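You operate a simulated robot arm through the tools that you are given. There is no shell and no other tool. Be economical: measure what you need, move in short steps, check, and stop when the job is done.

You are at the controls of a simulated two-armed robot. One attempt, no reset.

TASK
Hold the long basket handle on the top of the grey bench steady with one hand and flip the button guard the other way with the other.

It is judged by the outcome, as a careful person would: the job done as asked, and still so three seconds after it is handed in. It fails if anything else is knocked over, pushed out of place, dropped, spilled or broken.

THE ROBOT
Two 7-joint arms with two-finger parallel grippers on one trunk, on a base that drives. Base frame: it is fixed to the floor where the robot stands at the start and does not move with it; the origin is under the middle of the robot, x ahead of it, y to its left, z up. Lengths are in mm, angles in rad, forces in N, time in s.
The left shoulder is at the start at [50, 165, 1030], the right one opposite. With the tool pointing down near the work surface each hand reaches from about 240 to 700 mm from the robot's upright axis, wherever it stands, measured 20 degrees to its own side. Places, roughly: button guard [700, -100, 800]. Payload 3.91 kg a hand.
The TCP of each hand is the grasp point between the finger pads, 30 mm short of the fingertips. In the tool frame z runs along the fingers and y along their closing line. Largest opening 110 mm; finger width 20, thickness 10; the body of the gripper, 48 by 112 mm, starts 55 mm behind the TCP.
Orientation is told as [roll, pitch, yaw] about the base's x, y, z axes, in that order, counted from this pose: with the fingers straight down and closing along the base's y, the tool's x points along the base's -x, its y along +y and its z along -z.

THE INTERFACE
- The arms move only by the tool play_rows. It takes "left_plan", "right_plan" or both (then of equal length, played together; a hand with none holds still); each is a list of rows, each a list of 7 numbers: the shift along the tool's x, y, z in units of 250 mm (1.0 is 250 mm), then the turn, a rotation vector about the tool's x, y, z in units of 180 degrees (1.0 is 180 degrees), then the gripper command, from -1 (shut) to 1 (fully open), values between in proportion. In form: [[tx, ty, tz, rx, ry, rz, jaw], ...]. A call has 1 to 20 rows; each row is the pose to reach, as a shift and turn from the pose commanded when the call began, along the tool's axes at that moment. A call with a number of a shift or a turn outside -1 to 1 is refused whole. Rows are played at 5 a second. More than 50 mm and 0.15 rad between two rows, or a gripper value outside its range, and nothing of the call is played. A pose out of reach is approached as far as the arm can. The call stops where the force on the tool passes 40 N (or 10 N more than at its start, if that is more) or the arm is blocked; 0.2 s more then pass. The fingers move at their own pace (about 45 mm/s each) and stop on an object; they squeeze with about 37 N. The grip force told is the motor's: it shows also when the fingers shut on nothing. Time passes only in rows, and 0.2 s behind the last, so rows that repeat a pose let the fingers close. The reply holds the time, the measured pose of the TCP, the force on the tool along the base axes, the opening and the grip force, in the units named above and with some noise, with the torque about the TCP (base axes, N m) and any sound that the robot's microphone picked up.
- Cameras (640 x 400 px; columns grow to the right, rows downward): "scene" is now at [119.4, -29.6, 1224.2]; the picture's right is [-0.31, -0.95, 0.00], its down [-0.33, 0.11, -0.94] and it looks along [0.89, -0.29, -0.34] (base axes); focal length 280 px, centre (320, 200). "left" rides on the left gripper at [73, -17, -103] in its tool frame; the picture's right is [0.23, 0.97, 0.00], its down [-0.76, 0.18, -0.62] and it looks along [-0.61, 0.14, 0.78] (tool axes); focal length 222 px, centre (320, 200). "right" rides on the right gripper at [72, 17, -103] in its tool frame; the picture's right is [-0.23, 0.97, 0.00], its down [-0.76, -0.18, -0.62] and it looks along [-0.61, -0.14, 0.78] (tool axes); focal length 222 px, centre (320, 200). There is no depth. A picture from a camera that has moved, and an enlarged one, comes with that camera's place and axes in the base frame and with its lens.
- get_image(camera): a new picture of that camera. The clock stands still meanwhile.
- lift_body(by): slides the trunk up (or, below 0, down) by that many mm; the arms and the scene camera ride with it, the base frame stays. It gives what a move gives, with no picture.
- drive_base(legs): drives the robot by 1 to 6 legs, each [ahead, left, turn to the left] in mm, mm and rad, along the robot's own axes; the way and the turn of a leg run together, so that a leg with both is an arc; at most 1500 mm and 3.142 rad a leg. The arms and the cameras ride along, it lands a little off, and it stops where it bumps. It gives what a move gives.
- turn_head(pan, tilt): turns the head with the scene camera to pan (to the left, within 1.396 rad either way) and tilt (down, from -0.506 to 1.204), counted from straight ahead of the robot. It gives what a move gives.
- close_up(camera, box): a new picture of the part [left, top, right, bottom] of that camera's present view, enlarged. The clock stands still meanwhile.
- sign_off(): hands the job in; it is judged then, once.

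Go step by step. Nothing tells you exact positions but the pictures and the camera data: compare them with the known pose of the tool, close in by small moves and look again before you grip or let go. The budget is 120 turns and 92 pictures, counting those below and the enlarged ones. Unless the task says otherwise, let go and move clear before handing in, and close with one line.

The tools are called after "Emit:" by a JSON object that holds its "method" and its "body". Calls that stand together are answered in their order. play_rows: Moves the arms, as the interface text tells. Its arguments: {"type":"object","properties":{"left_plan":{"type":"array","items":{"type":"array","items":{"type":"number"}}},"right_plan":{"type":"array","items":{"type":"array","items":{"type":"number"}}}},"required":[]} The other tools are called the same way: lift_body (by) slides the trunk up or down; drive_base (legs) drives the base; turn_head (pan, tilt) turns the head that bears the scene camera; get_image (camera) takes a picture; close_up (camera, box) takes an enlarged picture of a part of a camera's view; sign_off () hands the job in.

At the start:

```text
clock: 0.0
left_eef_pos: [439.4, 88.9, 1136.6]
left_tool_rot: [-0.003, -0.001, 0.004]
left_force: [-0.3, -0.4, 0.6]
left_moment: [0.01, 0.0, -0.03]
left_finger_gap: 109.9
left_finger_force: 0.0
right_eef_pos: [350.7, -224.4, 1122.3]
right_tool_rot: [-0.001, 0.0, -0.001]
right_force: [-0.2, 0.0, 1.1]
right_moment: [-0.02, 0.0, -0.01]
right_finger_gap: 109.9
right_finger_force: 0.1
trunk travel left (down, up): [-250.0, 253.0]
robot x, y, heading: [-0.9, -1.1, -0.001]
head pan, tilt: [-0.311, 0.351]
```

scene: 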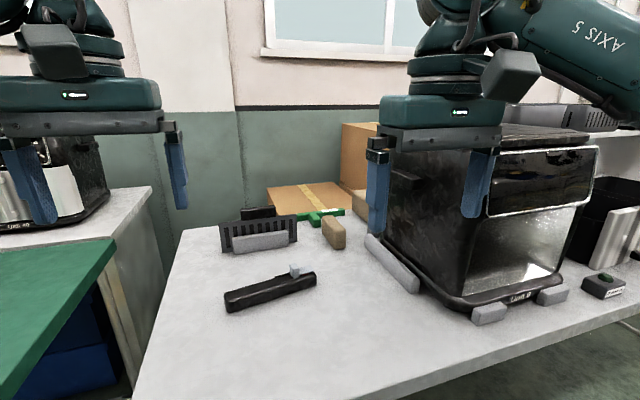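
right: 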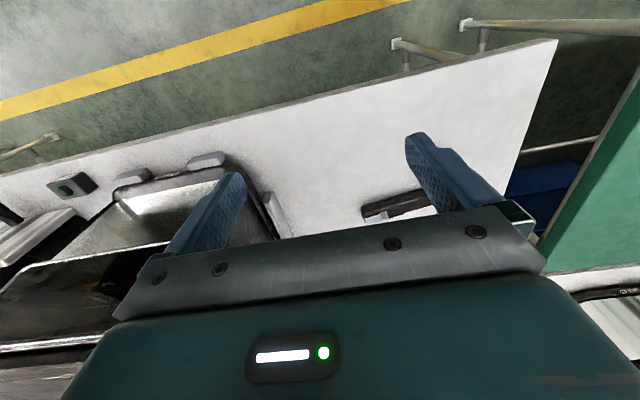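
left: 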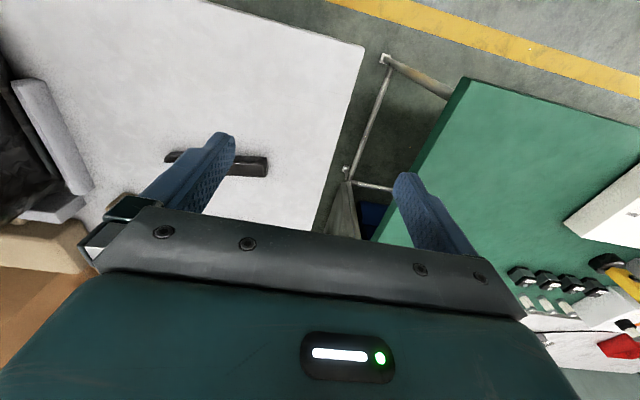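

I see a long dark handle on the grey bench with a small pale guard near its right end. I'll enlarge it first.

Emit:
{"method": "close_up", "body": {"camera": "scene", "box": [200, 190, 360, 330]}}

Emit:
{"method": "turn_head", "body": {"pan": -0.1, "tilt": 0.75}}

Emit:
{"method": "get_image", "body": {"camera": "scene"}}

```text
2.86 times, centred on (280, 260) of scene
camera zoom: at [119.4, -29.6, 1224.2], right [-0.31, -0.95, 0.0], down [-0.33, 0.11, -0.94], along [0.89, -0.29, -0.34], focal length 801 px, centre (434, 29)
```

zoom: 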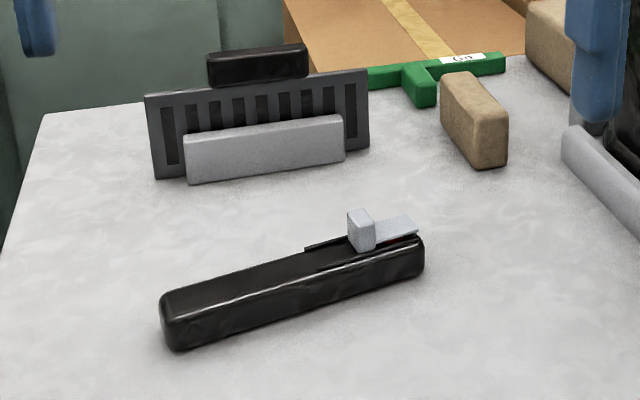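

```text
clock: 0.9
left_eef_pos: [439.9, 88.3, 1136.1]
left_tool_rot: [-0.001, 0.0, 0.002]
left_force: [-0.7, -0.5, 0.7]
left_moment: [-0.01, 0.0, 0.01]
left_finger_gap: 109.9
left_finger_force: 0.0
right_eef_pos: [350.3, -225.1, 1122.0]
right_tool_rot: [-0.002, -0.001, 0.0]
right_force: [-0.4, 0.6, -0.4]
right_moment: [-0.02, 0.02, 0.01]
right_finger_gap: 109.9
right_finger_force: 0.1
trunk travel left (down, up): [-250.0, 253.0]
robot x, y, heading: [-2.0, 1.4, 0.005]
head pan, tilt: [-0.099, 0.75]
```

```text
87 pictures are left
camera scene: at [113.3, -9.4, 1188.7], right [-0.1, -0.99, 0.0], down [-0.68, 0.07, -0.73], along [0.73, -0.07, -0.68], focal length 280 px, centre (320, 200)
```

scene: 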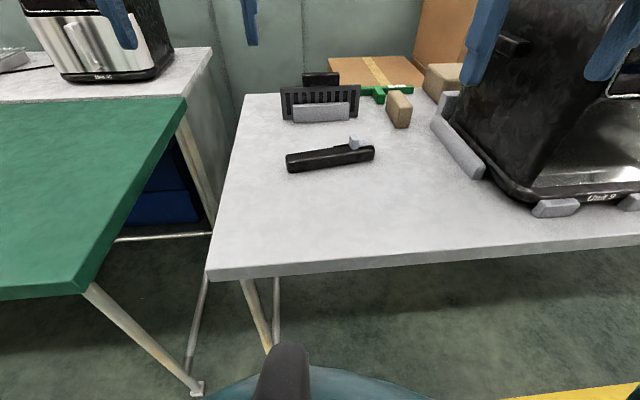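

The handle runs about along base y, x≈700, from y≈15 to -205, with the guard near the right end. I'll enlarge that part.

Emit:
{"method": "close_up", "body": {"camera": "scene", "box": [270, 120, 390, 190]}}

Emit:
{"method": "drive_base", "body": {"legs": [[150, 0, 0]]}}

Emit:
{"method": "turn_head", "body": {"pan": -0.2, "tilt": 0.75}}

Emit:
{"method": "get_image", "body": {"camera": "scene"}}

```text
5.33 times, centred on (330, 155) of scene
camera zoom: at [113.3, -9.4, 1188.7], right [-0.1, -0.99, 0.0], down [-0.68, 0.07, -0.73], along [0.73, -0.07, -0.68], focal length 1496 px, centre (267, 440)
```

zoom: 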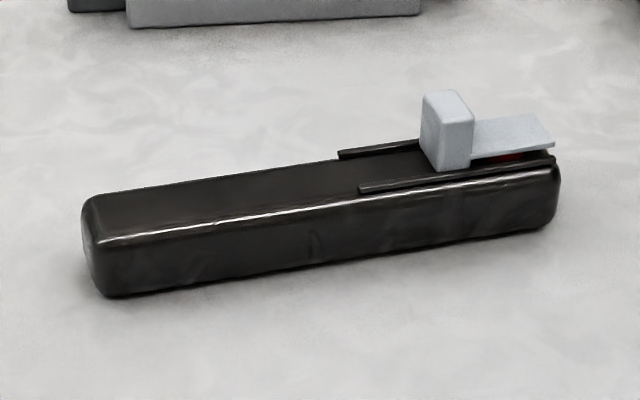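

```text
clock: 2.2
left_eef_pos: [580.4, 70.5, 1137.8]
left_tool_rot: [0.004, -0.003, 0.008]
left_force: [1.0, -1.0, 0.7]
left_moment: [0.12, 0.05, 0.03]
left_finger_gap: 109.8
left_finger_force: 0.1
right_eef_pos: [492.7, -243.5, 1122.0]
right_tool_rot: [0.0, -0.001, 0.007]
right_force: [-1.4, -1.7, -0.1]
right_moment: [0.1, -0.07, -0.03]
right_finger_gap: 110.1
right_finger_force: 0.1
trunk travel left (down, up): [-250.0, 253.0]
robot x, y, heading: [143.4, -18.9, 0.01]
head pan, tilt: [-0.099, 0.75]
```

```text
clock: 2.9
left_eef_pos: [579.3, 72.1, 1137.0]
left_tool_rot: [-0.003, 0.0, 0.007]
left_force: [-0.2, -0.4, 0.1]
left_moment: [-0.01, 0.02, 0.01]
left_finger_gap: 109.9
left_finger_force: 0.1
right_eef_pos: [492.6, -241.8, 1122.7]
right_tool_rot: [-0.001, -0.001, 0.009]
right_force: [0.9, 0.5, -1.1]
right_moment: [0.0, 0.0, 0.0]
right_finger_gap: 110.0
right_finger_force: 0.2
trunk travel left (down, up): [-250.0, 253.0]
robot x, y, heading: [138.6, -23.0, 0.009]
head pan, tilt: [-0.201, 0.75]
```

```text
85 pictures are left
camera scene: at [252.1, -36.6, 1188.6], right [-0.19, -0.98, 0.0], down [-0.67, 0.13, -0.73], along [0.72, -0.14, -0.68], focal length 280 px, centre (320, 200)
```

scene: 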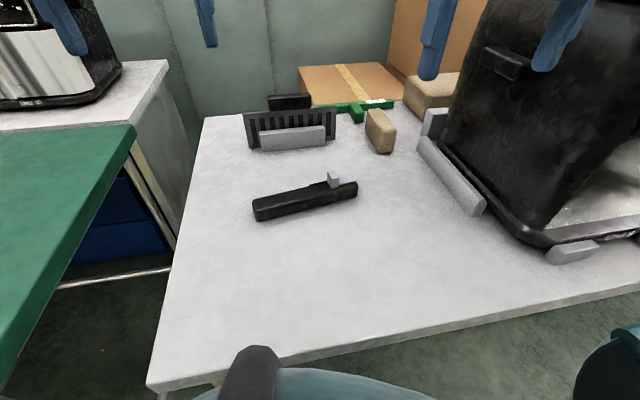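

The handle top carries two rails; the pale guard (a thumb block plus a plate over a red button) sits at the right end, so it looks like it slides leftward along the rails. I'll look closer from the new place, also with the hand cameras.

Emit:
{"method": "close_up", "body": {"camera": "scene", "box": [245, 160, 365, 235]}}

Emit:
{"method": "get_image", "body": {"camera": "left"}}

Emit:
{"method": "get_image", "body": {"camera": "right"}}

```text
5.33 times, centred on (305, 198) of scene
camera zoom: at [252.1, -36.6, 1188.6], right [-0.19, -0.98, 0.0], down [-0.67, 0.13, -0.73], along [0.72, -0.14, -0.68], focal length 1496 px, centre (400, 213)
```

zoom: 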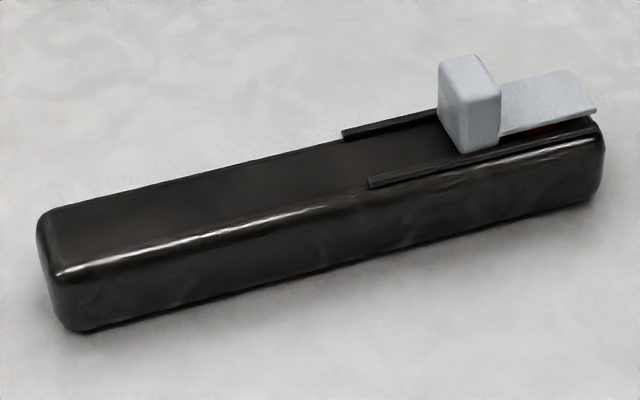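

```text
83 pictures are left
camera left: at [505.8, 54.1, 1241.7], right [-0.23, 0.97, 0.0], down [0.76, 0.18, 0.62], along [0.61, 0.15, -0.78], focal length 222 px, centre (320, 200)
```

left: 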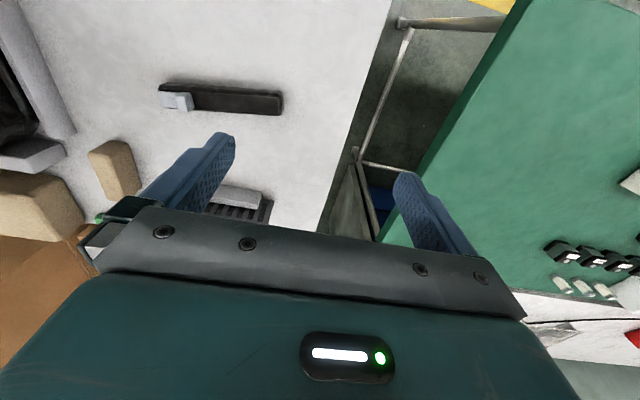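

```text
82 pictures are left
camera right: at [419.9, -223.9, 1225.6], right [0.22, 0.98, 0.0], down [0.76, -0.17, 0.62], along [0.61, -0.14, -0.78], focal length 222 px, centre (320, 200)
```

right: 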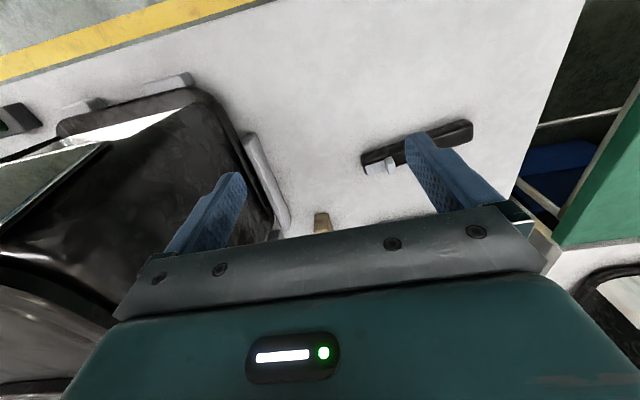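

The handle's centre line runs from about (637, 12) to (665, -195), on a bench top near z 797, yawed about +0.135 rad. The guard block is near (664, -140), with its top near z 862. I'll bring the left hand over the left end, turned so that it closes across the handle.

Emit:
{"method": "play_rows", "body": {"left_plan": [[-0.025, -0.035, 0.055, 0, 0, 0.046, 1], [-0.05, -0.07, 0.11, 0, 0, 0.092, 1], [-0.074, -0.104, 0.164, 0, 0, 0.138, 1], [-0.099, -0.139, 0.219, 0, 0, 0.184, 1], [-0.124, -0.174, 0.274, 0, 0, 0.23, 1], [-0.149, -0.209, 0.329, 0, 0, 0.275, 1], [-0.174, -0.244, 0.384, 0, 0, 0.321, 1], [-0.198, -0.278, 0.438, 0, 0, 0.367, 1], [-0.223, -0.313, 0.493, 0, 0, 0.413, 1], [-0.248, -0.348, 0.548, 0, 0, 0.459, 1], [-0.248, -0.348, 0.548, 0, 0, 0.459, 1]]}}

Emit:
{"method": "get_image", "body": {"camera": "left"}}

Emit:
{"method": "get_image", "body": {"camera": "scene"}}

```text
clock: 5.3
left_eef_pos: [518.2, -24.4, 999.9]
left_tool_rot: [0.004, -0.001, -1.425]
left_force: [-0.4, 0.4, -0.4]
left_moment: [0.01, -0.04, 0.01]
left_finger_gap: 110.4
left_finger_force: 0.1
left hand out of reach, approached as far as the arm can: row 8, 9, 10, 11
right_eef_pos: [491.9, -242.7, 1123.2]
right_tool_rot: [0.002, -0.002, 0.008]
right_force: [-1.2, 0.9, 0.1]
right_moment: [0.02, -0.03, 0.0]
right_finger_gap: 110.1
right_finger_force: 0.2
trunk travel left (down, up): [-250.0, 253.0]
robot x, y, heading: [140.9, -19.6, 0.004]
head pan, tilt: [-0.201, 0.75]
```

```text
81 pictures are left
camera left: at [490.1, 44.9, 1104.5], right [0.93, 0.37, 0.0], down [0.28, -0.73, 0.63], along [0.23, -0.58, -0.78], focal length 222 px, centre (320, 200)
```

left: 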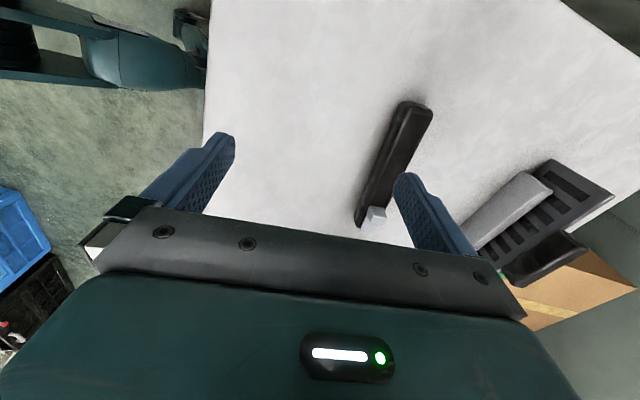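

```text
80 pictures are left
camera scene: at [251.2, -36.8, 1188.8], right [-0.19, -0.98, 0.0], down [-0.67, 0.13, -0.73], along [0.72, -0.14, -0.68], focal length 280 px, centre (320, 200)
```

scene: 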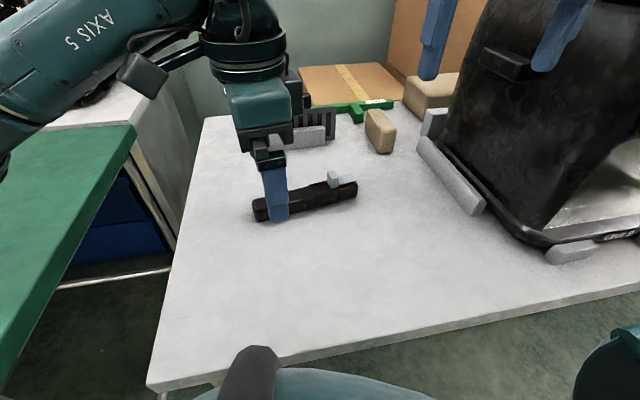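

The left arm ran out of reach there because the handle lies off towards the robot's right. I'll shift the robot right and slightly ahead in a small step, then try again lower down.

Emit:
{"method": "drive_base", "body": {"legs": [[0, -70, 0], [60, 0, 0]]}}

Emit:
{"method": "get_image", "body": {"camera": "scene"}}

Emit:
{"method": "get_image", "body": {"camera": "left"}}

```text
clock: 7.1
left_eef_pos: [577.0, -115.0, 1000.7]
left_tool_rot: [0.004, -0.003, -1.426]
left_force: [-0.7, -0.4, -0.6]
left_moment: [0.01, -0.04, -0.02]
left_finger_gap: 110.0
left_finger_force: 0.1
right_eef_pos: [549.0, -331.6, 1123.4]
right_tool_rot: [0.002, -0.003, 0.004]
right_force: [0.7, 0.5, 0.2]
right_moment: [-0.04, 0.0, 0.01]
right_finger_gap: 110.0
right_finger_force: 0.1
trunk travel left (down, up): [-250.0, 253.0]
robot x, y, heading: [198.8, -110.0, 0.003]
head pan, tilt: [-0.201, 0.75]
stopped in leg 2: the robot was blocked; the commanded pose is now the measured one
```

```text
79 pictures are left
camera scene: at [309.8, -125.8, 1188.7], right [-0.2, -0.98, 0.0], down [-0.67, 0.13, -0.73], along [0.72, -0.14, -0.68], focal length 280 px, centre (320, 200)
```

scene: 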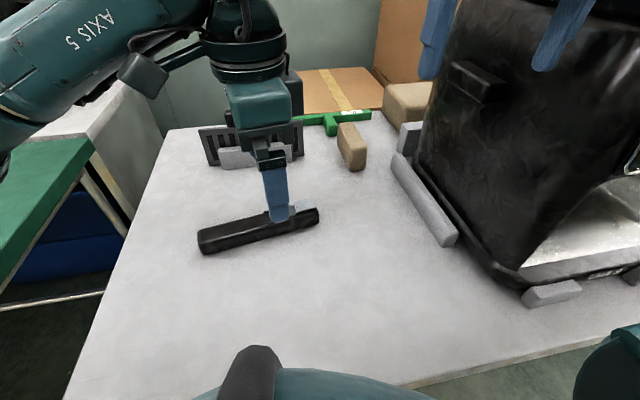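

```text
78 pictures are left
camera left: at [548.8, -45.3, 1104.2], right [0.93, 0.36, 0.0], down [0.28, -0.73, 0.63], along [0.23, -0.58, -0.78], focal length 222 px, centre (320, 200)
```

left: 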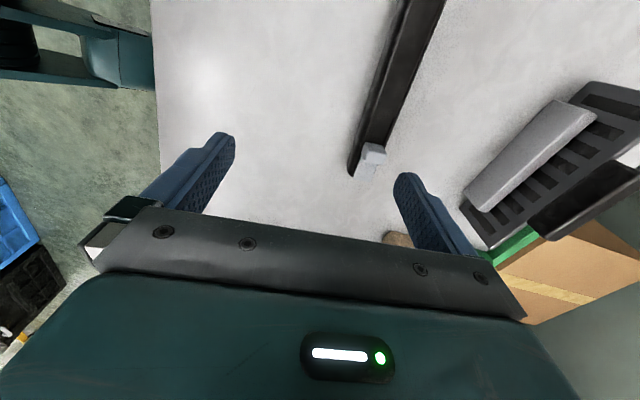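

The base bumped near the end of that leg; the handle still measures the same. I'll back off a touch and check the right hand's surroundings.

Emit:
{"method": "drive_base", "body": {"legs": [[-15, 10, 0]]}}

Emit:
{"method": "get_image", "body": {"camera": "right"}}

```text
clock: 7.9
left_eef_pos: [561.6, -105.5, 1000.1]
left_tool_rot: [0.002, -0.003, -1.428]
left_force: [-0.7, 0.6, -1.5]
left_moment: [-0.01, -0.01, 0.03]
left_finger_gap: 109.7
left_finger_force: 0.0
right_eef_pos: [533.3, -323.3, 1122.7]
right_tool_rot: [0.002, -0.001, 0.004]
right_force: [0.8, -0.3, -0.3]
right_moment: [0.02, -0.05, 0.01]
right_finger_gap: 110.1
right_finger_force: 0.2
trunk travel left (down, up): [-250.0, 253.0]
robot x, y, heading: [180.4, -98.6, 0.009]
head pan, tilt: [-0.201, 0.75]
```

```text
77 pictures are left
camera right: at [461.0, -304.3, 1226.1], right [0.22, 0.97, 0.0], down [0.76, -0.18, 0.62], along [0.61, -0.14, -0.78], focal length 222 px, centre (320, 200)
```

right: 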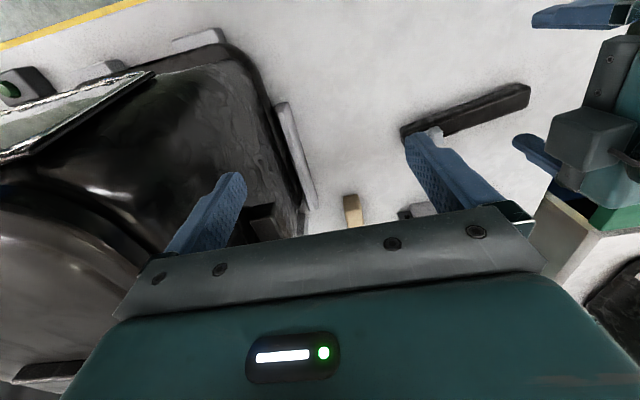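

Next, the left hand goes above the handle's left end and the right hand moves away from the oven.

Emit:
{"method": "play_rows", "body": {"left_plan": [[0.05, 0.06, 0.0, 0, 0, 0, 1], [0.1, 0.12, 0.05, 0, 0, 0, 1], [0.16, 0.18, 0.1, 0, 0, 0, 1], [0.22, 0.25, 0.16, 0, 0, 0, 1], [0.27, 0.31, 0.22, 0, 0, 0, 1], [0.314, 0.364, 0.28, 0, 0, 0, 1], [0.314, 0.364, 0.28, 0, 0, 0, 1]], "right_plan": [[0, 0.03, 0, 0, 0, 0, 1], [0, 0.08, 0, 0, 0, 0, 0.5], [0, 0.14, 0, 0, 0, 0, 0], [0, 0.2, 0, 0, 0, 0, -0.5], [0, 0.26, 0, 0, 0, 0, -1], [0, 0.32, 0, 0, 0, 0, -1], [0, 0.32, 0, 0, 0, 0, -1]]}}

Emit:
{"method": "get_image", "body": {"camera": "left"}}

Emit:
{"method": "get_image", "body": {"camera": "right"}}

Emit:
{"method": "get_image", "body": {"camera": "scene"}}

```text
clock: 9.5
left_eef_pos: [542.7, -52.9, 987.1]
left_tool_rot: [0.018, -0.006, -1.43]
left_force: [1.0, 0.1, 0.2]
left_moment: [0.04, -0.03, -0.01]
left_finger_gap: 110.1
left_finger_force: 0.0
left hand out of reach, approached as far as the arm can: row 1, 2, 3, 4, 5, 6, 7
right_eef_pos: [521.3, -243.9, 1133.2]
right_tool_rot: [0.003, -0.024, -0.001]
right_force: [0.3, -0.7, 0.1]
right_moment: [0.0, 0.0, 0.01]
right_finger_gap: 0.0
right_finger_force: 10.4
trunk travel left (down, up): [-250.0, 253.0]
robot x, y, heading: [181.6, -101.0, 0.001]
head pan, tilt: [-0.201, 0.75]
```

```text
76 pictures are left
camera left: at [513.1, 16.5, 1091.4], right [0.93, 0.36, 0.02], down [0.27, -0.73, 0.63], along [0.24, -0.58, -0.78], focal length 222 px, centre (320, 200)
```

left: 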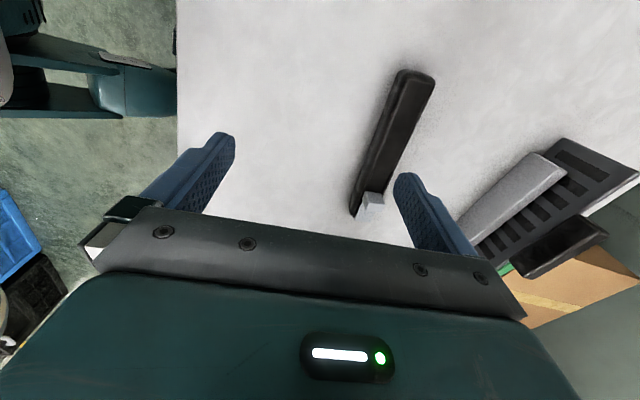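

```text
75 pictures are left
camera right: at [446.3, -225.2, 1233.7], right [0.23, 0.97, 0.01], down [0.75, -0.18, 0.64], along [0.63, -0.14, -0.77], focal length 222 px, centre (320, 200)
```

right: 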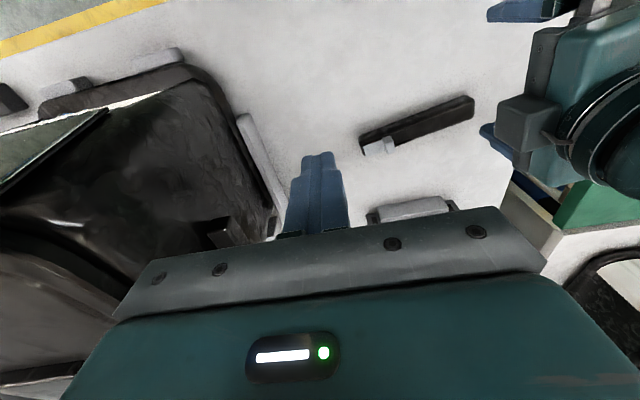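

```text
74 pictures are left
camera scene: at [281.8, -117.1, 1190.6], right [-0.2, -0.98, 0.0], down [-0.66, 0.13, -0.74], along [0.73, -0.14, -0.67], focal length 280 px, centre (320, 200)
```

scene: 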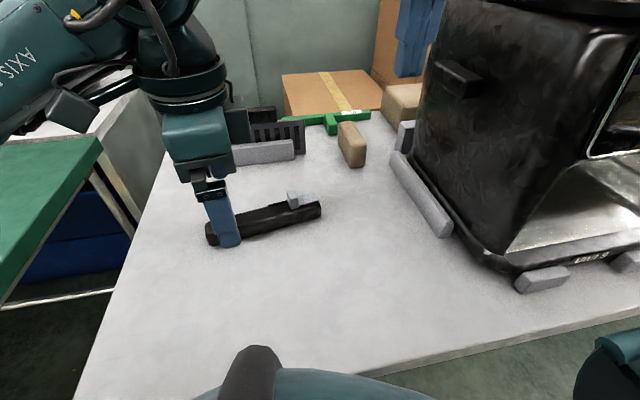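

The left arm still balks and the body seems very slightly tilted, so I'll check whether the left arm is touching anything.

Emit:
{"method": "turn_head", "body": {"pan": 0.9, "tilt": 0.4}}

Emit:
{"method": "get_image", "body": {"camera": "scene"}}

```text
clock: 10.8
left_eef_pos: [543.5, -51.0, 986.5]
left_tool_rot: [0.016, -0.006, -1.427]
left_force: [0.5, 0.4, -0.6]
left_moment: [0.01, -0.01, -0.02]
left_finger_gap: 109.9
left_finger_force: 0.0
right_eef_pos: [521.7, -242.7, 1132.4]
right_tool_rot: [0.001, -0.026, -0.001]
right_force: [-0.7, -0.2, -0.3]
right_moment: [-0.03, 0.01, 0.0]
right_finger_gap: 0.3
right_finger_force: 37.2
trunk travel left (down, up): [-250.0, 253.0]
robot x, y, heading: [179.6, -99.7, 0.005]
head pan, tilt: [0.901, 0.4]
```

```text
73 pictures are left
camera scene: at [257.8, -27.2, 1220.9], right [0.79, -0.62, 0.01], down [-0.23, -0.31, -0.92], along [0.58, 0.72, -0.38], focal length 280 px, centre (320, 200)
```

scene: 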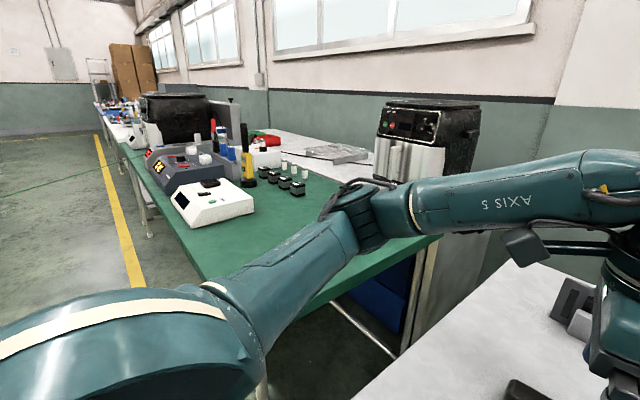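

The left elbow has swung out low over the green table and may be leaning on it. I'll raise the trunk to clear it and see whether the tilt goes away.

Emit:
{"method": "lift_body", "body": {"by": 80}}

Emit:
{"method": "get_image", "body": {"camera": "scene"}}

```text
clock: 12.0
left_eef_pos: [553.4, -51.8, 1061.9]
left_tool_rot: [0.004, -0.002, -1.426]
left_force: [0.4, 0.7, 0.3]
left_moment: [0.01, 0.03, 0.01]
left_finger_gap: 109.8
left_finger_force: 0.0
right_eef_pos: [533.6, -241.7, 1204.1]
right_tool_rot: [0.002, 0.001, 0.002]
right_force: [-0.5, 0.3, -1.0]
right_moment: [0.01, -0.02, -0.01]
right_finger_gap: 0.3
right_finger_force: 37.2
trunk travel left (down, up): [-330.0, 173.0]
robot x, y, heading: [187.3, -97.1, 0.01]
head pan, tilt: [0.901, 0.4]
```

```text
72 pictures are left
camera scene: at [270.7, -27.6, 1299.6], right [0.79, -0.62, 0.0], down [-0.24, -0.31, -0.92], along [0.57, 0.72, -0.39], focal length 280 px, centre (320, 200)
```

scene: 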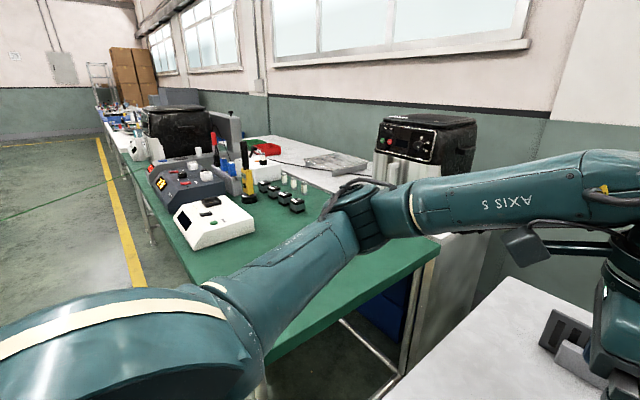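

The tilt went away, so the elbow was leaning there; nothing looks disturbed. With the trunk higher, I'll go down first and then forward.

Emit:
{"method": "play_rows", "body": {"left_plan": [[0, 0, 0.13, 0, 0, 0, 1], [0, 0, 0.26, 0, 0, 0, 1], [0, 0, 0.4, 0, 0, 0, 1], [0, 0, 0.5, 0, 0, 0, 1], [0.02, 0.09, 0.5, 0, 0, 0, 1], [0.05, 0.18, 0.5, 0, 0, 0, 1], [0.07, 0.27, 0.5, 0, 0, 0, 1], [0.096, 0.37, 0.5, 0, 0, 0, 1], [0.096, 0.37, 0.5, 0, 0, 0, 1]]}}

Emit:
{"method": "get_image", "body": {"camera": "scene"}}

Emit:
{"method": "get_image", "body": {"camera": "left"}}

```text
clock: 14.0
left_eef_pos: [546.4, -29.3, 948.0]
left_tool_rot: [-0.001, -0.001, -1.379]
left_force: [-0.2, -0.3, -0.4]
left_moment: [0.01, -0.01, 0.01]
left_finger_gap: 110.0
left_finger_force: 0.0
left hand out of reach, approached as far as the arm can: row 2, 3, 4, 5, 6, 7, 8, 9
right_eef_pos: [535.5, -241.4, 1204.9]
right_tool_rot: [0.003, -0.002, 0.003]
right_force: [0.1, 1.0, -0.9]
right_moment: [-0.01, 0.0, 0.0]
right_finger_gap: 0.1
right_finger_force: 36.8
trunk travel left (down, up): [-330.0, 173.0]
robot x, y, heading: [179.2, -95.1, 0.006]
head pan, tilt: [0.901, 0.4]
```

```text
71 pictures are left
camera scene: at [270.6, -27.6, 1299.7], right [0.79, -0.62, 0.0], down [-0.24, -0.31, -0.92], along [0.57, 0.72, -0.39], focal length 280 px, centre (320, 200)
```

scene: 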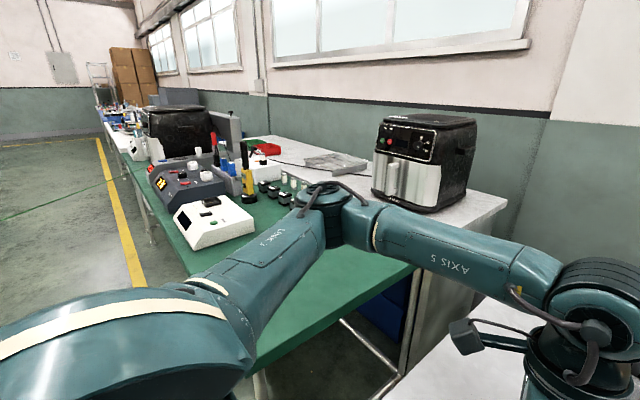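

```text
70 pictures are left
camera left: at [516.5, 37.9, 1052.7], right [0.91, 0.41, 0.0], down [0.32, -0.71, 0.62], along [0.25, -0.57, -0.78], focal length 222 px, centre (320, 200)
```

left: 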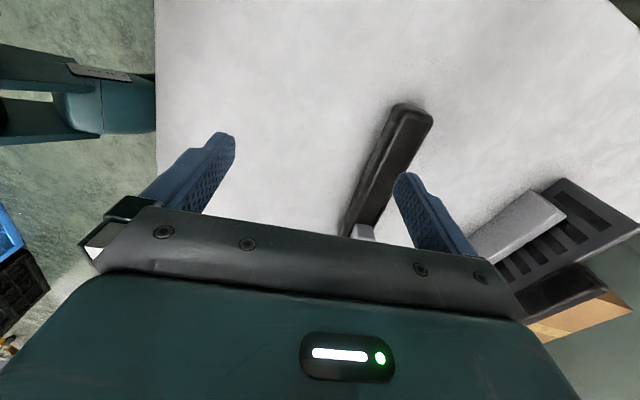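

It's a wrist joint limit on this yaw. I'll turn the left hand the other way round (yaw about +1.7), after raising it a little.

Emit:
{"method": "play_rows", "body": {"left_plan": [[0, 0, -0.1, 0, 0, -0.045, 1], [0, 0, -0.2, 0, 0, -0.09, 1], [0, 0, -0.24, 0, 0, -0.135, 1], [0, 0, -0.24, 0, 0, -0.18, 1], [0, 0, -0.24, 0, 0, -0.225, 1], [0, 0, -0.24, 0, 0, -0.27, 1], [0, 0, -0.24, 0, 0, -0.315, 1], [0, 0, -0.24, 0, 0, -0.36, 1], [0, 0, -0.24, 0, 0, -0.405, 1], [0, 0, -0.24, 0, 0, -0.45, 1], [0, 0, -0.24, 0, 0, -0.495, 1], [0, 0, -0.24, 0, 0, -0.54, 1], [0, 0, -0.24, 0, 0, -0.585, 1], [0, 0, -0.24, 0, 0, -0.63, 1], [0, 0, -0.24, 0, 0, -0.675, 1], [0, 0, -0.24, 0, 0, -0.72, 1], [0, 0, -0.24, 0, 0, -0.765, 1]]}}

Emit:
{"method": "get_image", "body": {"camera": "scene"}}

```text
clock: 17.6
left_eef_pos: [547.0, -21.6, 1012.9]
left_tool_rot: [-0.005, 0.0, 0.98]
left_force: [-0.4, 0.2, 0.4]
left_moment: [-0.02, 0.0, -0.01]
left_finger_gap: 110.2
left_finger_force: 0.1
right_eef_pos: [533.6, -242.4, 1204.0]
right_tool_rot: [0.003, -0.002, 0.003]
right_force: [-0.1, -0.2, -0.2]
right_moment: [0.02, -0.01, 0.01]
right_finger_gap: 0.0
right_finger_force: 37.8
trunk travel left (down, up): [-330.0, 173.0]
robot x, y, heading: [182.6, -98.6, 0.005]
head pan, tilt: [0.901, 0.4]
```

```text
69 pictures are left
camera scene: at [270.6, -27.5, 1299.7], right [0.79, -0.62, 0.0], down [-0.24, -0.31, -0.92], along [0.57, 0.72, -0.39], focal length 280 px, centre (320, 200)
```

scene: 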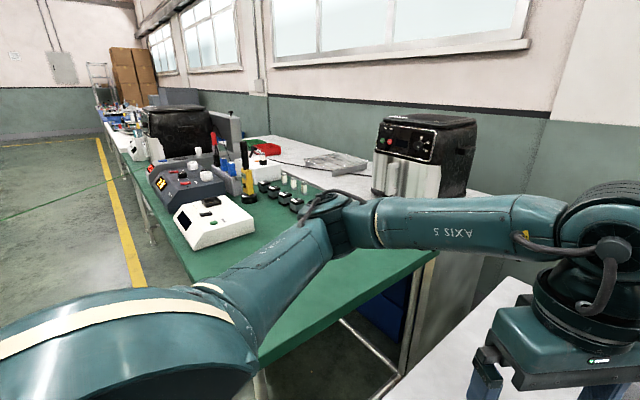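

Emit:
{"method": "play_rows", "body": {"left_plan": [[0, 0, 0, 0, 0, -0.045, 1], [0, 0, 0, 0, 0, -0.09, 1], [0, 0, 0, 0, 0, -0.135, 1], [0, 0, 0, 0, 0, -0.18, 1], [0, 0, 0, 0, 0, -0.231, 1], [-0.05, -0.06, 0.05, 0, 0, -0.231, 1], [-0.1, -0.12, 0.1, 0, 0, -0.231, 1], [-0.15, -0.18, 0.15, 0, 0, -0.231, 1], [-0.2, -0.24, 0.2, 0, 0, -0.231, 1], [-0.233, -0.296, 0.25, 0, 0, -0.231, 1], [-0.233, -0.296, 0.25, 0, 0, -0.231, 1]]}}

Emit:
{"method": "get_image", "body": {"camera": "left"}}

Emit:
{"method": "turn_head", "body": {"pan": 0.1, "tilt": 0.8}}

Emit:
{"method": "get_image", "body": {"camera": "scene"}}

```text
refused: row 5 steps farther than a row can; nothing moved
```

```text
68 pictures are left
camera left: at [519.4, -90.5, 1116.4], right [-0.94, 0.35, 0.0], down [0.27, 0.73, 0.62], along [0.22, 0.58, -0.78], focal length 222 px, centre (320, 200)
```

left: 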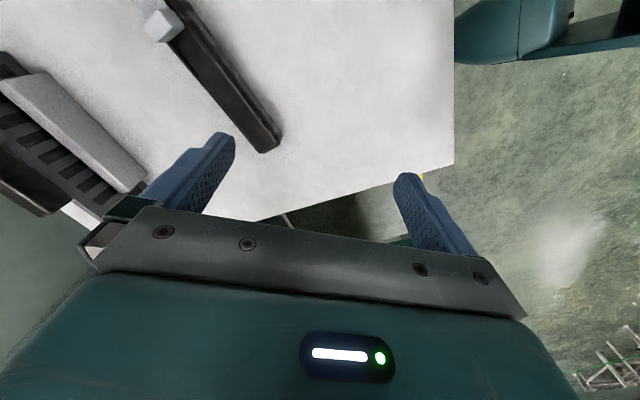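

```text
clock: 18.7
left_eef_pos: [546.3, -21.3, 1011.9]
left_tool_rot: [-0.005, -0.001, 0.975]
left_force: [0.2, -0.1, 0.5]
left_moment: [0.01, -0.02, -0.01]
left_finger_gap: 109.9
left_finger_force: 0.1
right_eef_pos: [534.5, -242.2, 1204.0]
right_tool_rot: [0.003, -0.002, 0.003]
right_force: [0.0, 0.2, 0.6]
right_moment: [0.03, 0.0, 0.01]
right_finger_gap: 0.1
right_finger_force: 37.1
trunk travel left (down, up): [-330.0, 173.0]
robot x, y, heading: [180.9, -97.3, 0.004]
head pan, tilt: [0.099, 0.799]
```

```text
67 pictures are left
camera scene: at [293.6, -91.9, 1264.6], right [0.1, -0.99, 0.0], down [-0.71, -0.07, -0.7], along [0.69, 0.07, -0.72], focal length 280 px, centre (320, 200)
```

scene: 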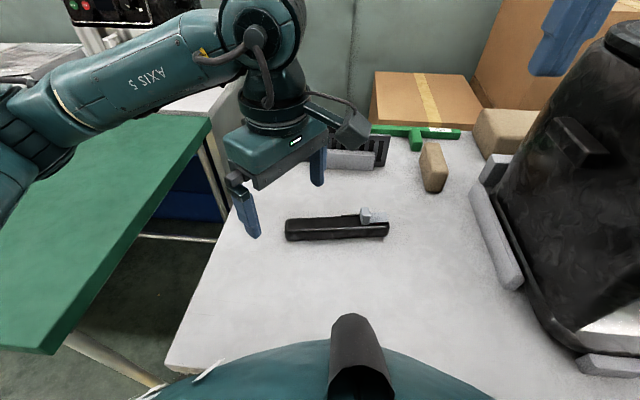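

Emit:
{"method": "play_rows", "body": {"left_plan": [[0, 0, 0, 0, 0, -0.0465, 1], [0, 0, 0, 0, 0, -0.093, 1], [0, 0, 0, 0, 0, -0.1395, 1], [0, 0, 0, 0, 0, -0.186, 1], [0, 0, 0, 0, 0, -0.2325, 1], [-0.05, -0.06, 0.05, 0, 0, -0.2325, 1], [-0.1, -0.12, 0.1, 0, 0, -0.2325, 1], [-0.15, -0.18, 0.16, 0, 0, -0.2325, 1], [-0.2, -0.23, 0.22, 0, 0, -0.2325, 1], [-0.26, -0.273, 0.28, 0, 0, -0.2325, 1], [-0.26, -0.273, 0.28, 0, 0, -0.2325, 1]]}}

Emit:
{"method": "get_image", "body": {"camera": "left"}}

Emit:
{"method": "get_image", "body": {"camera": "scene"}}

```text
clock: 21.1
left_eef_pos: [638.1, -3.7, 938.1]
left_tool_rot: [-0.003, 0.001, 1.706]
left_force: [0.3, 0.4, -0.1]
left_moment: [-0.01, 0.01, -0.01]
left_finger_gap: 110.1
left_finger_force: 0.0
right_eef_pos: [534.0, -243.3, 1203.7]
right_tool_rot: [0.002, -0.002, 0.002]
right_force: [0.1, 0.0, 0.7]
right_moment: [-0.03, -0.04, 0.0]
right_finger_gap: 0.1
right_finger_force: 36.9
trunk travel left (down, up): [-330.0, 173.0]
robot x, y, heading: [184.1, -104.2, 0.004]
head pan, tilt: [0.099, 0.799]
```

```text
66 pictures are left
camera left: at [664.3, -73.8, 1043.6], right [-0.93, -0.36, 0.0], down [-0.28, 0.73, 0.62], along [-0.22, 0.58, -0.78], focal length 222 px, centre (320, 200)
```

left: 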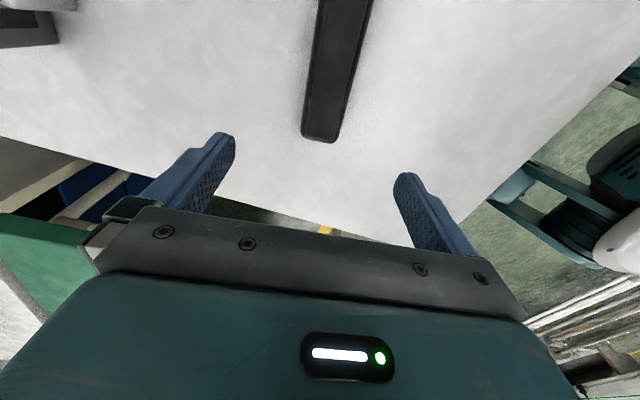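

```text
65 pictures are left
camera scene: at [293.6, -92.0, 1264.6], right [0.1, -0.99, 0.0], down [-0.71, -0.07, -0.7], along [0.69, 0.07, -0.72], focal length 280 px, centre (320, 200)
```

scene: 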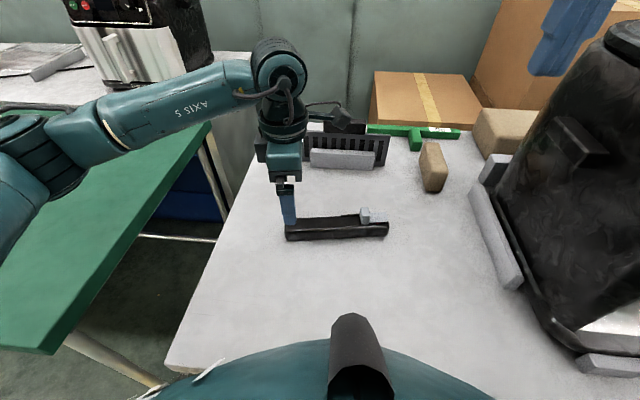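

The left hand is over the handle's end. I'll lower it part way and check the centring.

Emit:
{"method": "play_rows", "body": {"left_plan": [[0, 0.02, 0.06, 0, 0, 0, 1], [0, 0.02, 0.12, 0, 0, 0, 1], [0, 0.02, 0.18, 0, 0, 0, 1], [0, 0.02, 0.23, 0, 0, 0, 1], [0, 0.02, 0.28, 0, 0, 0, 1], [0, 0.02, 0.32, 0, 0, 0, 1]]}}

Emit:
{"method": "get_image", "body": {"camera": "left"}}

Emit:
{"method": "close_up", "body": {"camera": "scene", "box": [240, 150, 420, 265]}}

```text
clock: 22.5
left_eef_pos: [635.9, -5.8, 859.5]
left_tool_rot: [-0.004, 0.001, 1.708]
left_force: [-0.3, -0.5, -0.3]
left_moment: [0.0, -0.03, 0.02]
left_finger_gap: 109.8
left_finger_force: 0.1
right_eef_pos: [534.7, -242.1, 1203.3]
right_tool_rot: [0.002, -0.002, 0.005]
right_force: [0.3, -0.9, 0.1]
right_moment: [-0.01, -0.02, -0.01]
right_finger_gap: 0.1
right_finger_force: 37.0
trunk travel left (down, up): [-330.0, 173.0]
robot x, y, heading: [181.1, -95.2, 0.002]
head pan, tilt: [0.099, 0.799]
```

```text
64 pictures are left
camera left: at [661.4, -75.2, 965.0], right [-0.93, -0.36, 0.0], down [-0.28, 0.73, 0.62], along [-0.22, 0.58, -0.78], focal length 222 px, centre (320, 200)
```

left: 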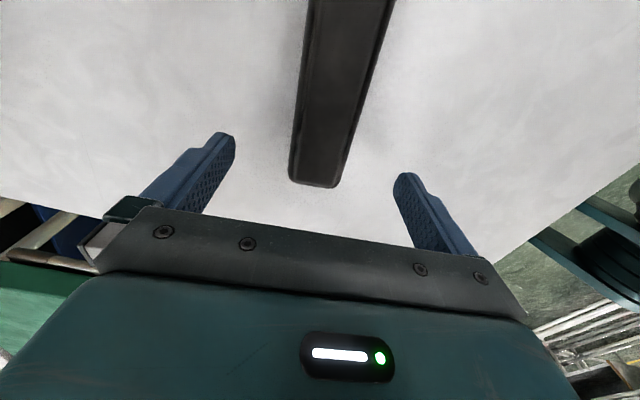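

```text
3.48 times, centred on (330, 208) of scene
camera zoom: at [293.7, -92.0, 1264.6], right [0.1, -0.99, 0.0], down [-0.71, -0.07, -0.7], along [0.69, 0.07, -0.72], focal length 975 px, centre (285, 174)
```

zoom: 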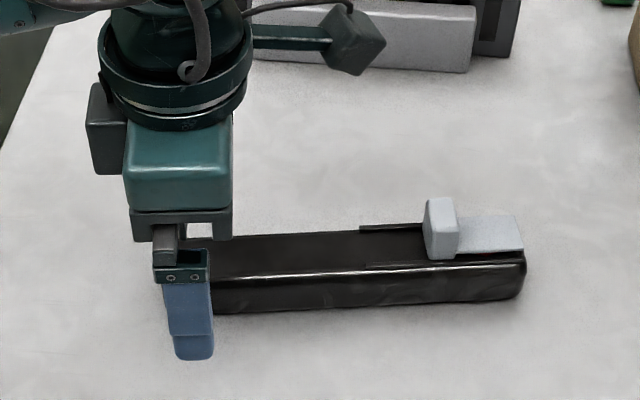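

The handle is roughly centred and about 40 mm wide, yawed perhaps 0.17. I'll align the yaw, lower to finger depth and close part way, then check.

Emit:
{"method": "play_rows", "body": {"left_plan": [[0, 0.006, 0.03, 0, 0, -0.0143, 0.8], [0, 0.006, 0.06, 0, 0, -0.0143, 0.6], [0, 0.006, 0.09, 0, 0, -0.0143, 0.4], [0, 0.006, 0.1, 0, 0, -0.0143, 0.25], [0, 0.006, 0.1, 0, 0, -0.0143, 0.15], [0, 0.006, 0.1, 0, 0, -0.0143, 0.15]]}}

Emit:
{"method": "get_image", "body": {"camera": "left"}}

Emit:
{"method": "close_up", "body": {"camera": "scene", "box": [240, 150, 420, 265]}}

```text
clock: 23.9
left_eef_pos: [633.8, -6.8, 836.0]
left_tool_rot: [-0.004, 0.003, 1.752]
left_force: [-0.3, 0.2, -0.4]
left_moment: [0.01, 0.02, -0.04]
left_finger_gap: 63.2
left_finger_force: 0.0
right_eef_pos: [534.0, -241.7, 1204.1]
right_tool_rot: [0.002, -0.001, 0.002]
right_force: [0.4, -0.1, 0.3]
right_moment: [-0.01, -0.02, 0.0]
right_finger_gap: 0.2
right_finger_force: 37.5
trunk travel left (down, up): [-330.0, 173.0]
robot x, y, heading: [178.1, -100.8, 0.004]
head pan, tilt: [0.099, 0.799]
```

```text
62 pictures are left
camera left: at [663.2, -75.5, 940.4], right [-0.92, -0.4, 0.0], down [-0.31, 0.72, 0.62], along [-0.25, 0.57, -0.78], focal length 222 px, centre (320, 200)
```

left: 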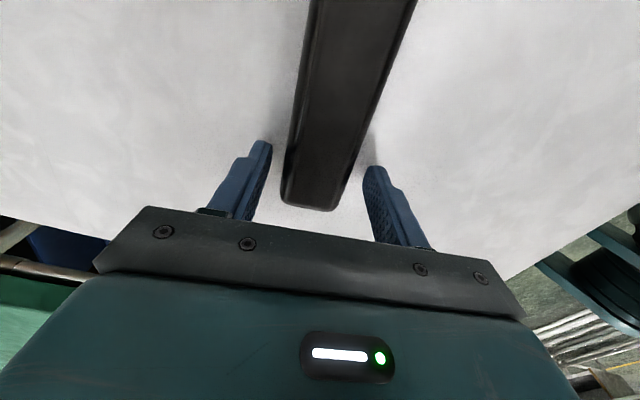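

```text
3.48 times, centred on (330, 208) of scene
camera zoom: at [293.6, -92.0, 1264.6], right [0.1, -0.99, 0.0], down [-0.71, -0.07, -0.7], along [0.69, 0.07, -0.72], focal length 975 px, centre (285, 174)
```

zoom: 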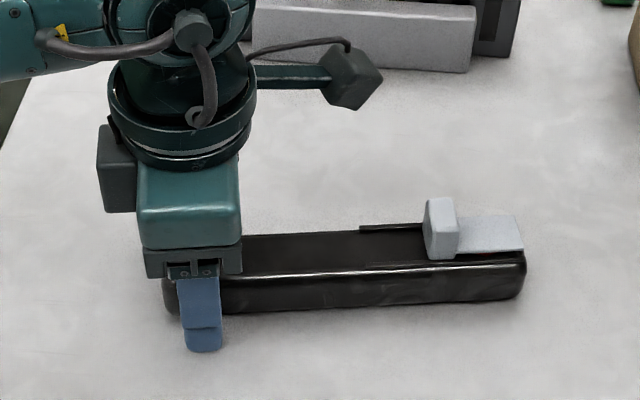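

Well centred. Now I'll close the left hand on the handle.

Emit:
{"method": "play_rows", "body": {"left_plan": [[0, 0, 0.016, 0, 0, 0, 0.0], [0, 0, 0.016, 0, 0, 0, -0.15], [0, 0, 0.016, 0, 0, 0, -0.3], [0, 0, 0.016, 0, 0, 0, -0.5], [0, 0, 0.016, 0, 0, 0, -1], [0, 0, 0.016, 0, 0, 0, -1], [0, 0, 0.016, 0, 0, 0, -1]]}}

Emit:
{"method": "close_up", "body": {"camera": "scene", "box": [240, 150, 420, 265]}}

```text
clock: 25.5
left_eef_pos: [633.9, -7.6, 832.3]
left_tool_rot: [-0.004, 0.003, 1.752]
left_force: [1.2, 0.8, 1.0]
left_moment: [0.05, 0.07, 0.05]
left_finger_gap: 39.5
left_finger_force: 37.1
right_eef_pos: [534.4, -241.8, 1203.8]
right_tool_rot: [0.002, -0.001, 0.004]
right_force: [0.2, -0.3, 0.0]
right_moment: [-0.02, 0.0, -0.02]
right_finger_gap: 0.5
right_finger_force: 36.6
trunk travel left (down, up): [-330.0, 173.0]
robot x, y, heading: [180.9, -95.7, 0.002]
head pan, tilt: [0.099, 0.799]
```

```text
3.48 times, centred on (330, 208) of scene
camera zoom: at [293.6, -92.0, 1264.6], right [0.1, -0.99, 0.0], down [-0.71, -0.07, -0.7], along [0.69, 0.07, -0.72], focal length 975 px, centre (285, 174)
```

zoom: 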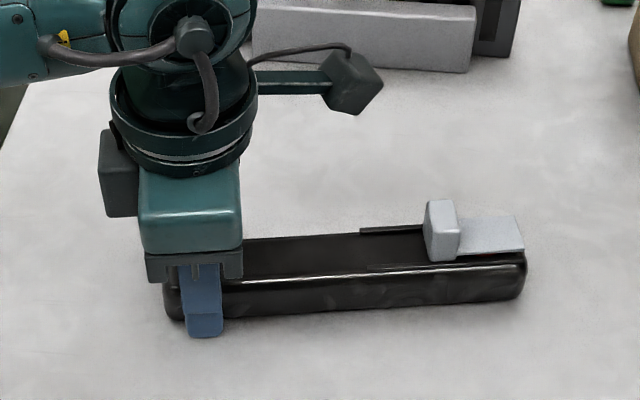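

The left hand holds the handle (39.5 mm wide, 37 N). Now the right hand, shut and leaning right by 0.6 rad to stay clear of the left hand, goes above the button side of the guard block.

Emit:
{"method": "play_rows", "body": {"right_plan": [[-0.05, 0.02, 0.08, -0.0272, 0.0025, -0.0079, -1], [-0.1, 0.04, 0.16, -0.0544, 0.0049, -0.0159, -1], [-0.16, 0.06, 0.26, -0.0816, 0.0074, -0.0238, -1], [-0.22, 0.08, 0.36, -0.1088, 0.0098, -0.0318, -1], [-0.28, 0.1, 0.47, -0.136, 0.0123, -0.0397, -1], [-0.34, 0.13, 0.58, -0.1632, 0.0147, -0.0477, -1], [-0.4, 0.16, 0.7, -0.1904, 0.0172, -0.0556, -1], [-0.46, 0.18, 0.84, -0.1904, 0.0172, -0.0556, -1], [-0.532, 0.208, 0.976, -0.1904, 0.0172, -0.0556, -1], [-0.532, 0.208, 0.976, -0.1904, 0.0172, -0.0556, -1]]}}

Emit:
{"method": "get_image", "body": {"camera": "scene"}}

Emit:
{"method": "get_image", "body": {"camera": "right"}}

```text
clock: 26.5
left_eef_pos: [625.2, -2.5, 836.5]
left_tool_rot: [-0.015, 0.016, 1.747]
left_force: [0.1, -0.5, -1.1]
left_moment: [0.14, 0.06, -0.01]
left_finger_gap: 39.8
left_finger_force: 36.9
right_eef_pos: [557.6, -213.0, 1210.0]
right_tool_rot: [0.294, -0.25, 0.109]
right_force: [0.6, 0.1, 0.1]
right_moment: [-0.02, 0.0, 0.01]
right_finger_gap: 0.3
right_finger_force: 36.8
trunk travel left (down, up): [-330.0, 173.0]
robot x, y, heading: [181.4, -100.3, 0.001]
head pan, tilt: [0.099, 0.799]
stopped in row 5 (right hand): the arm was blocked; the commanded pose is now the measured one
```

```text
59 pictures are left
camera scene: at [278.6, -80.9, 1265.5], right [0.1, -0.99, 0.01], down [-0.7, -0.08, -0.71], along [0.7, 0.06, -0.71], focal length 280 px, centre (320, 200)
```

scene: 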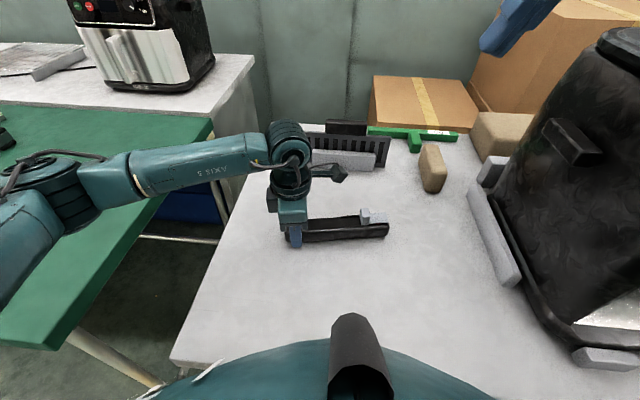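

```text
58 pictures are left
camera right: at [464.8, -235.5, 1292.3], right [0.05, 0.94, 0.33], down [0.64, -0.28, 0.71], along [0.77, 0.17, -0.62], focal length 222 px, centre (320, 200)
```

right: 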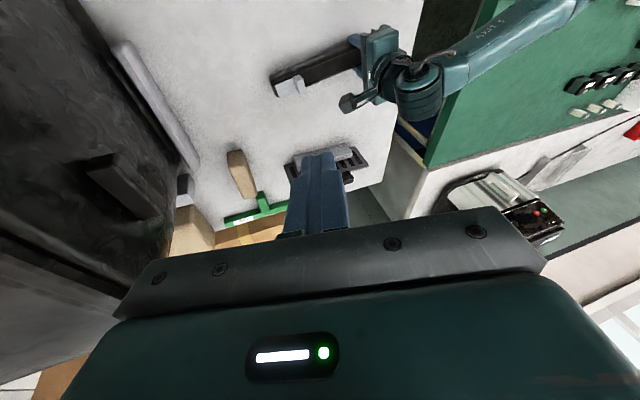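

The right arm struck something and the body is leaning. I'll look right before moving.

Emit:
{"method": "turn_head", "body": {"pan": -0.95, "tilt": 0.45}}

Emit:
{"method": "get_image", "body": {"camera": "scene"}}

```text
clock: 27.8
left_eef_pos: [624.1, -4.0, 839.7]
left_tool_rot: [-0.019, 0.016, 1.748]
left_force: [0.1, 0.8, -2.2]
left_moment: [0.15, 0.01, -0.02]
left_finger_gap: 39.6
left_finger_force: 36.9
right_eef_pos: [556.9, -215.4, 1208.9]
right_tool_rot: [0.297, -0.242, 0.102]
right_force: [-0.2, -0.4, 0.1]
right_moment: [0.01, 0.0, -0.01]
right_finger_gap: 0.0
right_finger_force: 37.1
trunk travel left (down, up): [-330.0, 173.0]
robot x, y, heading: [180.7, -100.8, 0.001]
head pan, tilt: [-0.949, 0.45]
```

```text
57 pictures are left
camera scene: at [248.2, -165.0, 1297.2], right [-0.81, -0.58, -0.01], down [-0.24, 0.34, -0.91], along [0.53, -0.74, -0.42], focal length 280 px, centre (320, 200)
```

scene: 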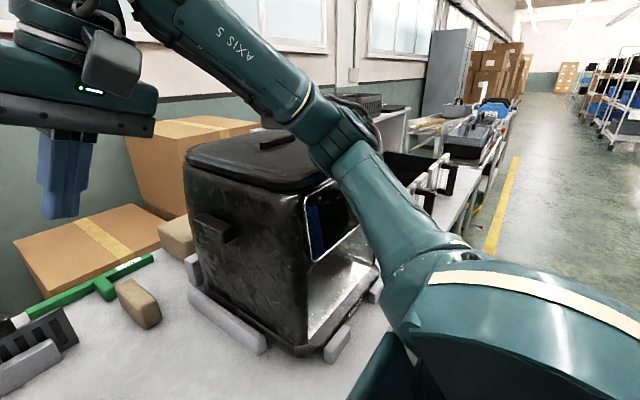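

The right elbow is leaning on the oven's top front edge. I'll retreat the right arm to its earlier free pose.

Emit:
{"method": "play_rows", "body": {"right_plan": [[0.036, -0.006, -0.033, 0.0245, 0.018, 0.011, -1], [0.072, -0.013, -0.066, 0.049, 0.036, 0.022, -1], [0.107, -0.02, -0.1, 0.0735, 0.0545, 0.033, -1], [0.143, -0.026, -0.132, 0.098, 0.0726, 0.0436, -1], [0.143, -0.026, -0.132, 0.098, 0.0726, 0.0436, -1]]}}

Emit:
{"method": "get_image", "body": {"camera": "scene"}}

```text
clock: 29.0
left_eef_pos: [634.3, -9.0, 832.7]
left_tool_rot: [-0.004, 0.003, 1.752]
left_force: [2.8, 2.2, 6.5]
left_moment: [-0.62, -0.03, 0.2]
left_finger_gap: 39.5
left_finger_force: 36.7
right_eef_pos: [537.0, -245.7, 1215.1]
right_tool_rot: [0.009, 0.041, 0.006]
right_force: [0.0, 0.0, -0.3]
right_moment: [-0.01, 0.01, -0.04]
right_finger_gap: 0.1
right_finger_force: 36.8
trunk travel left (down, up): [-330.0, 173.0]
robot x, y, heading: [182.4, -101.2, 0.007]
head pan, tilt: [-0.949, 0.45]
```

```text
56 pictures are left
camera scene: at [266.5, -175.3, 1294.9], right [-0.81, -0.58, 0.0], down [-0.25, 0.35, -0.9], along [0.53, -0.73, -0.43], focal length 280 px, centre (320, 200)
```

scene: 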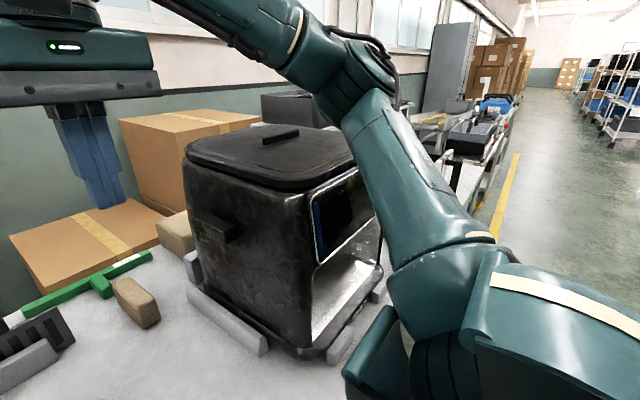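

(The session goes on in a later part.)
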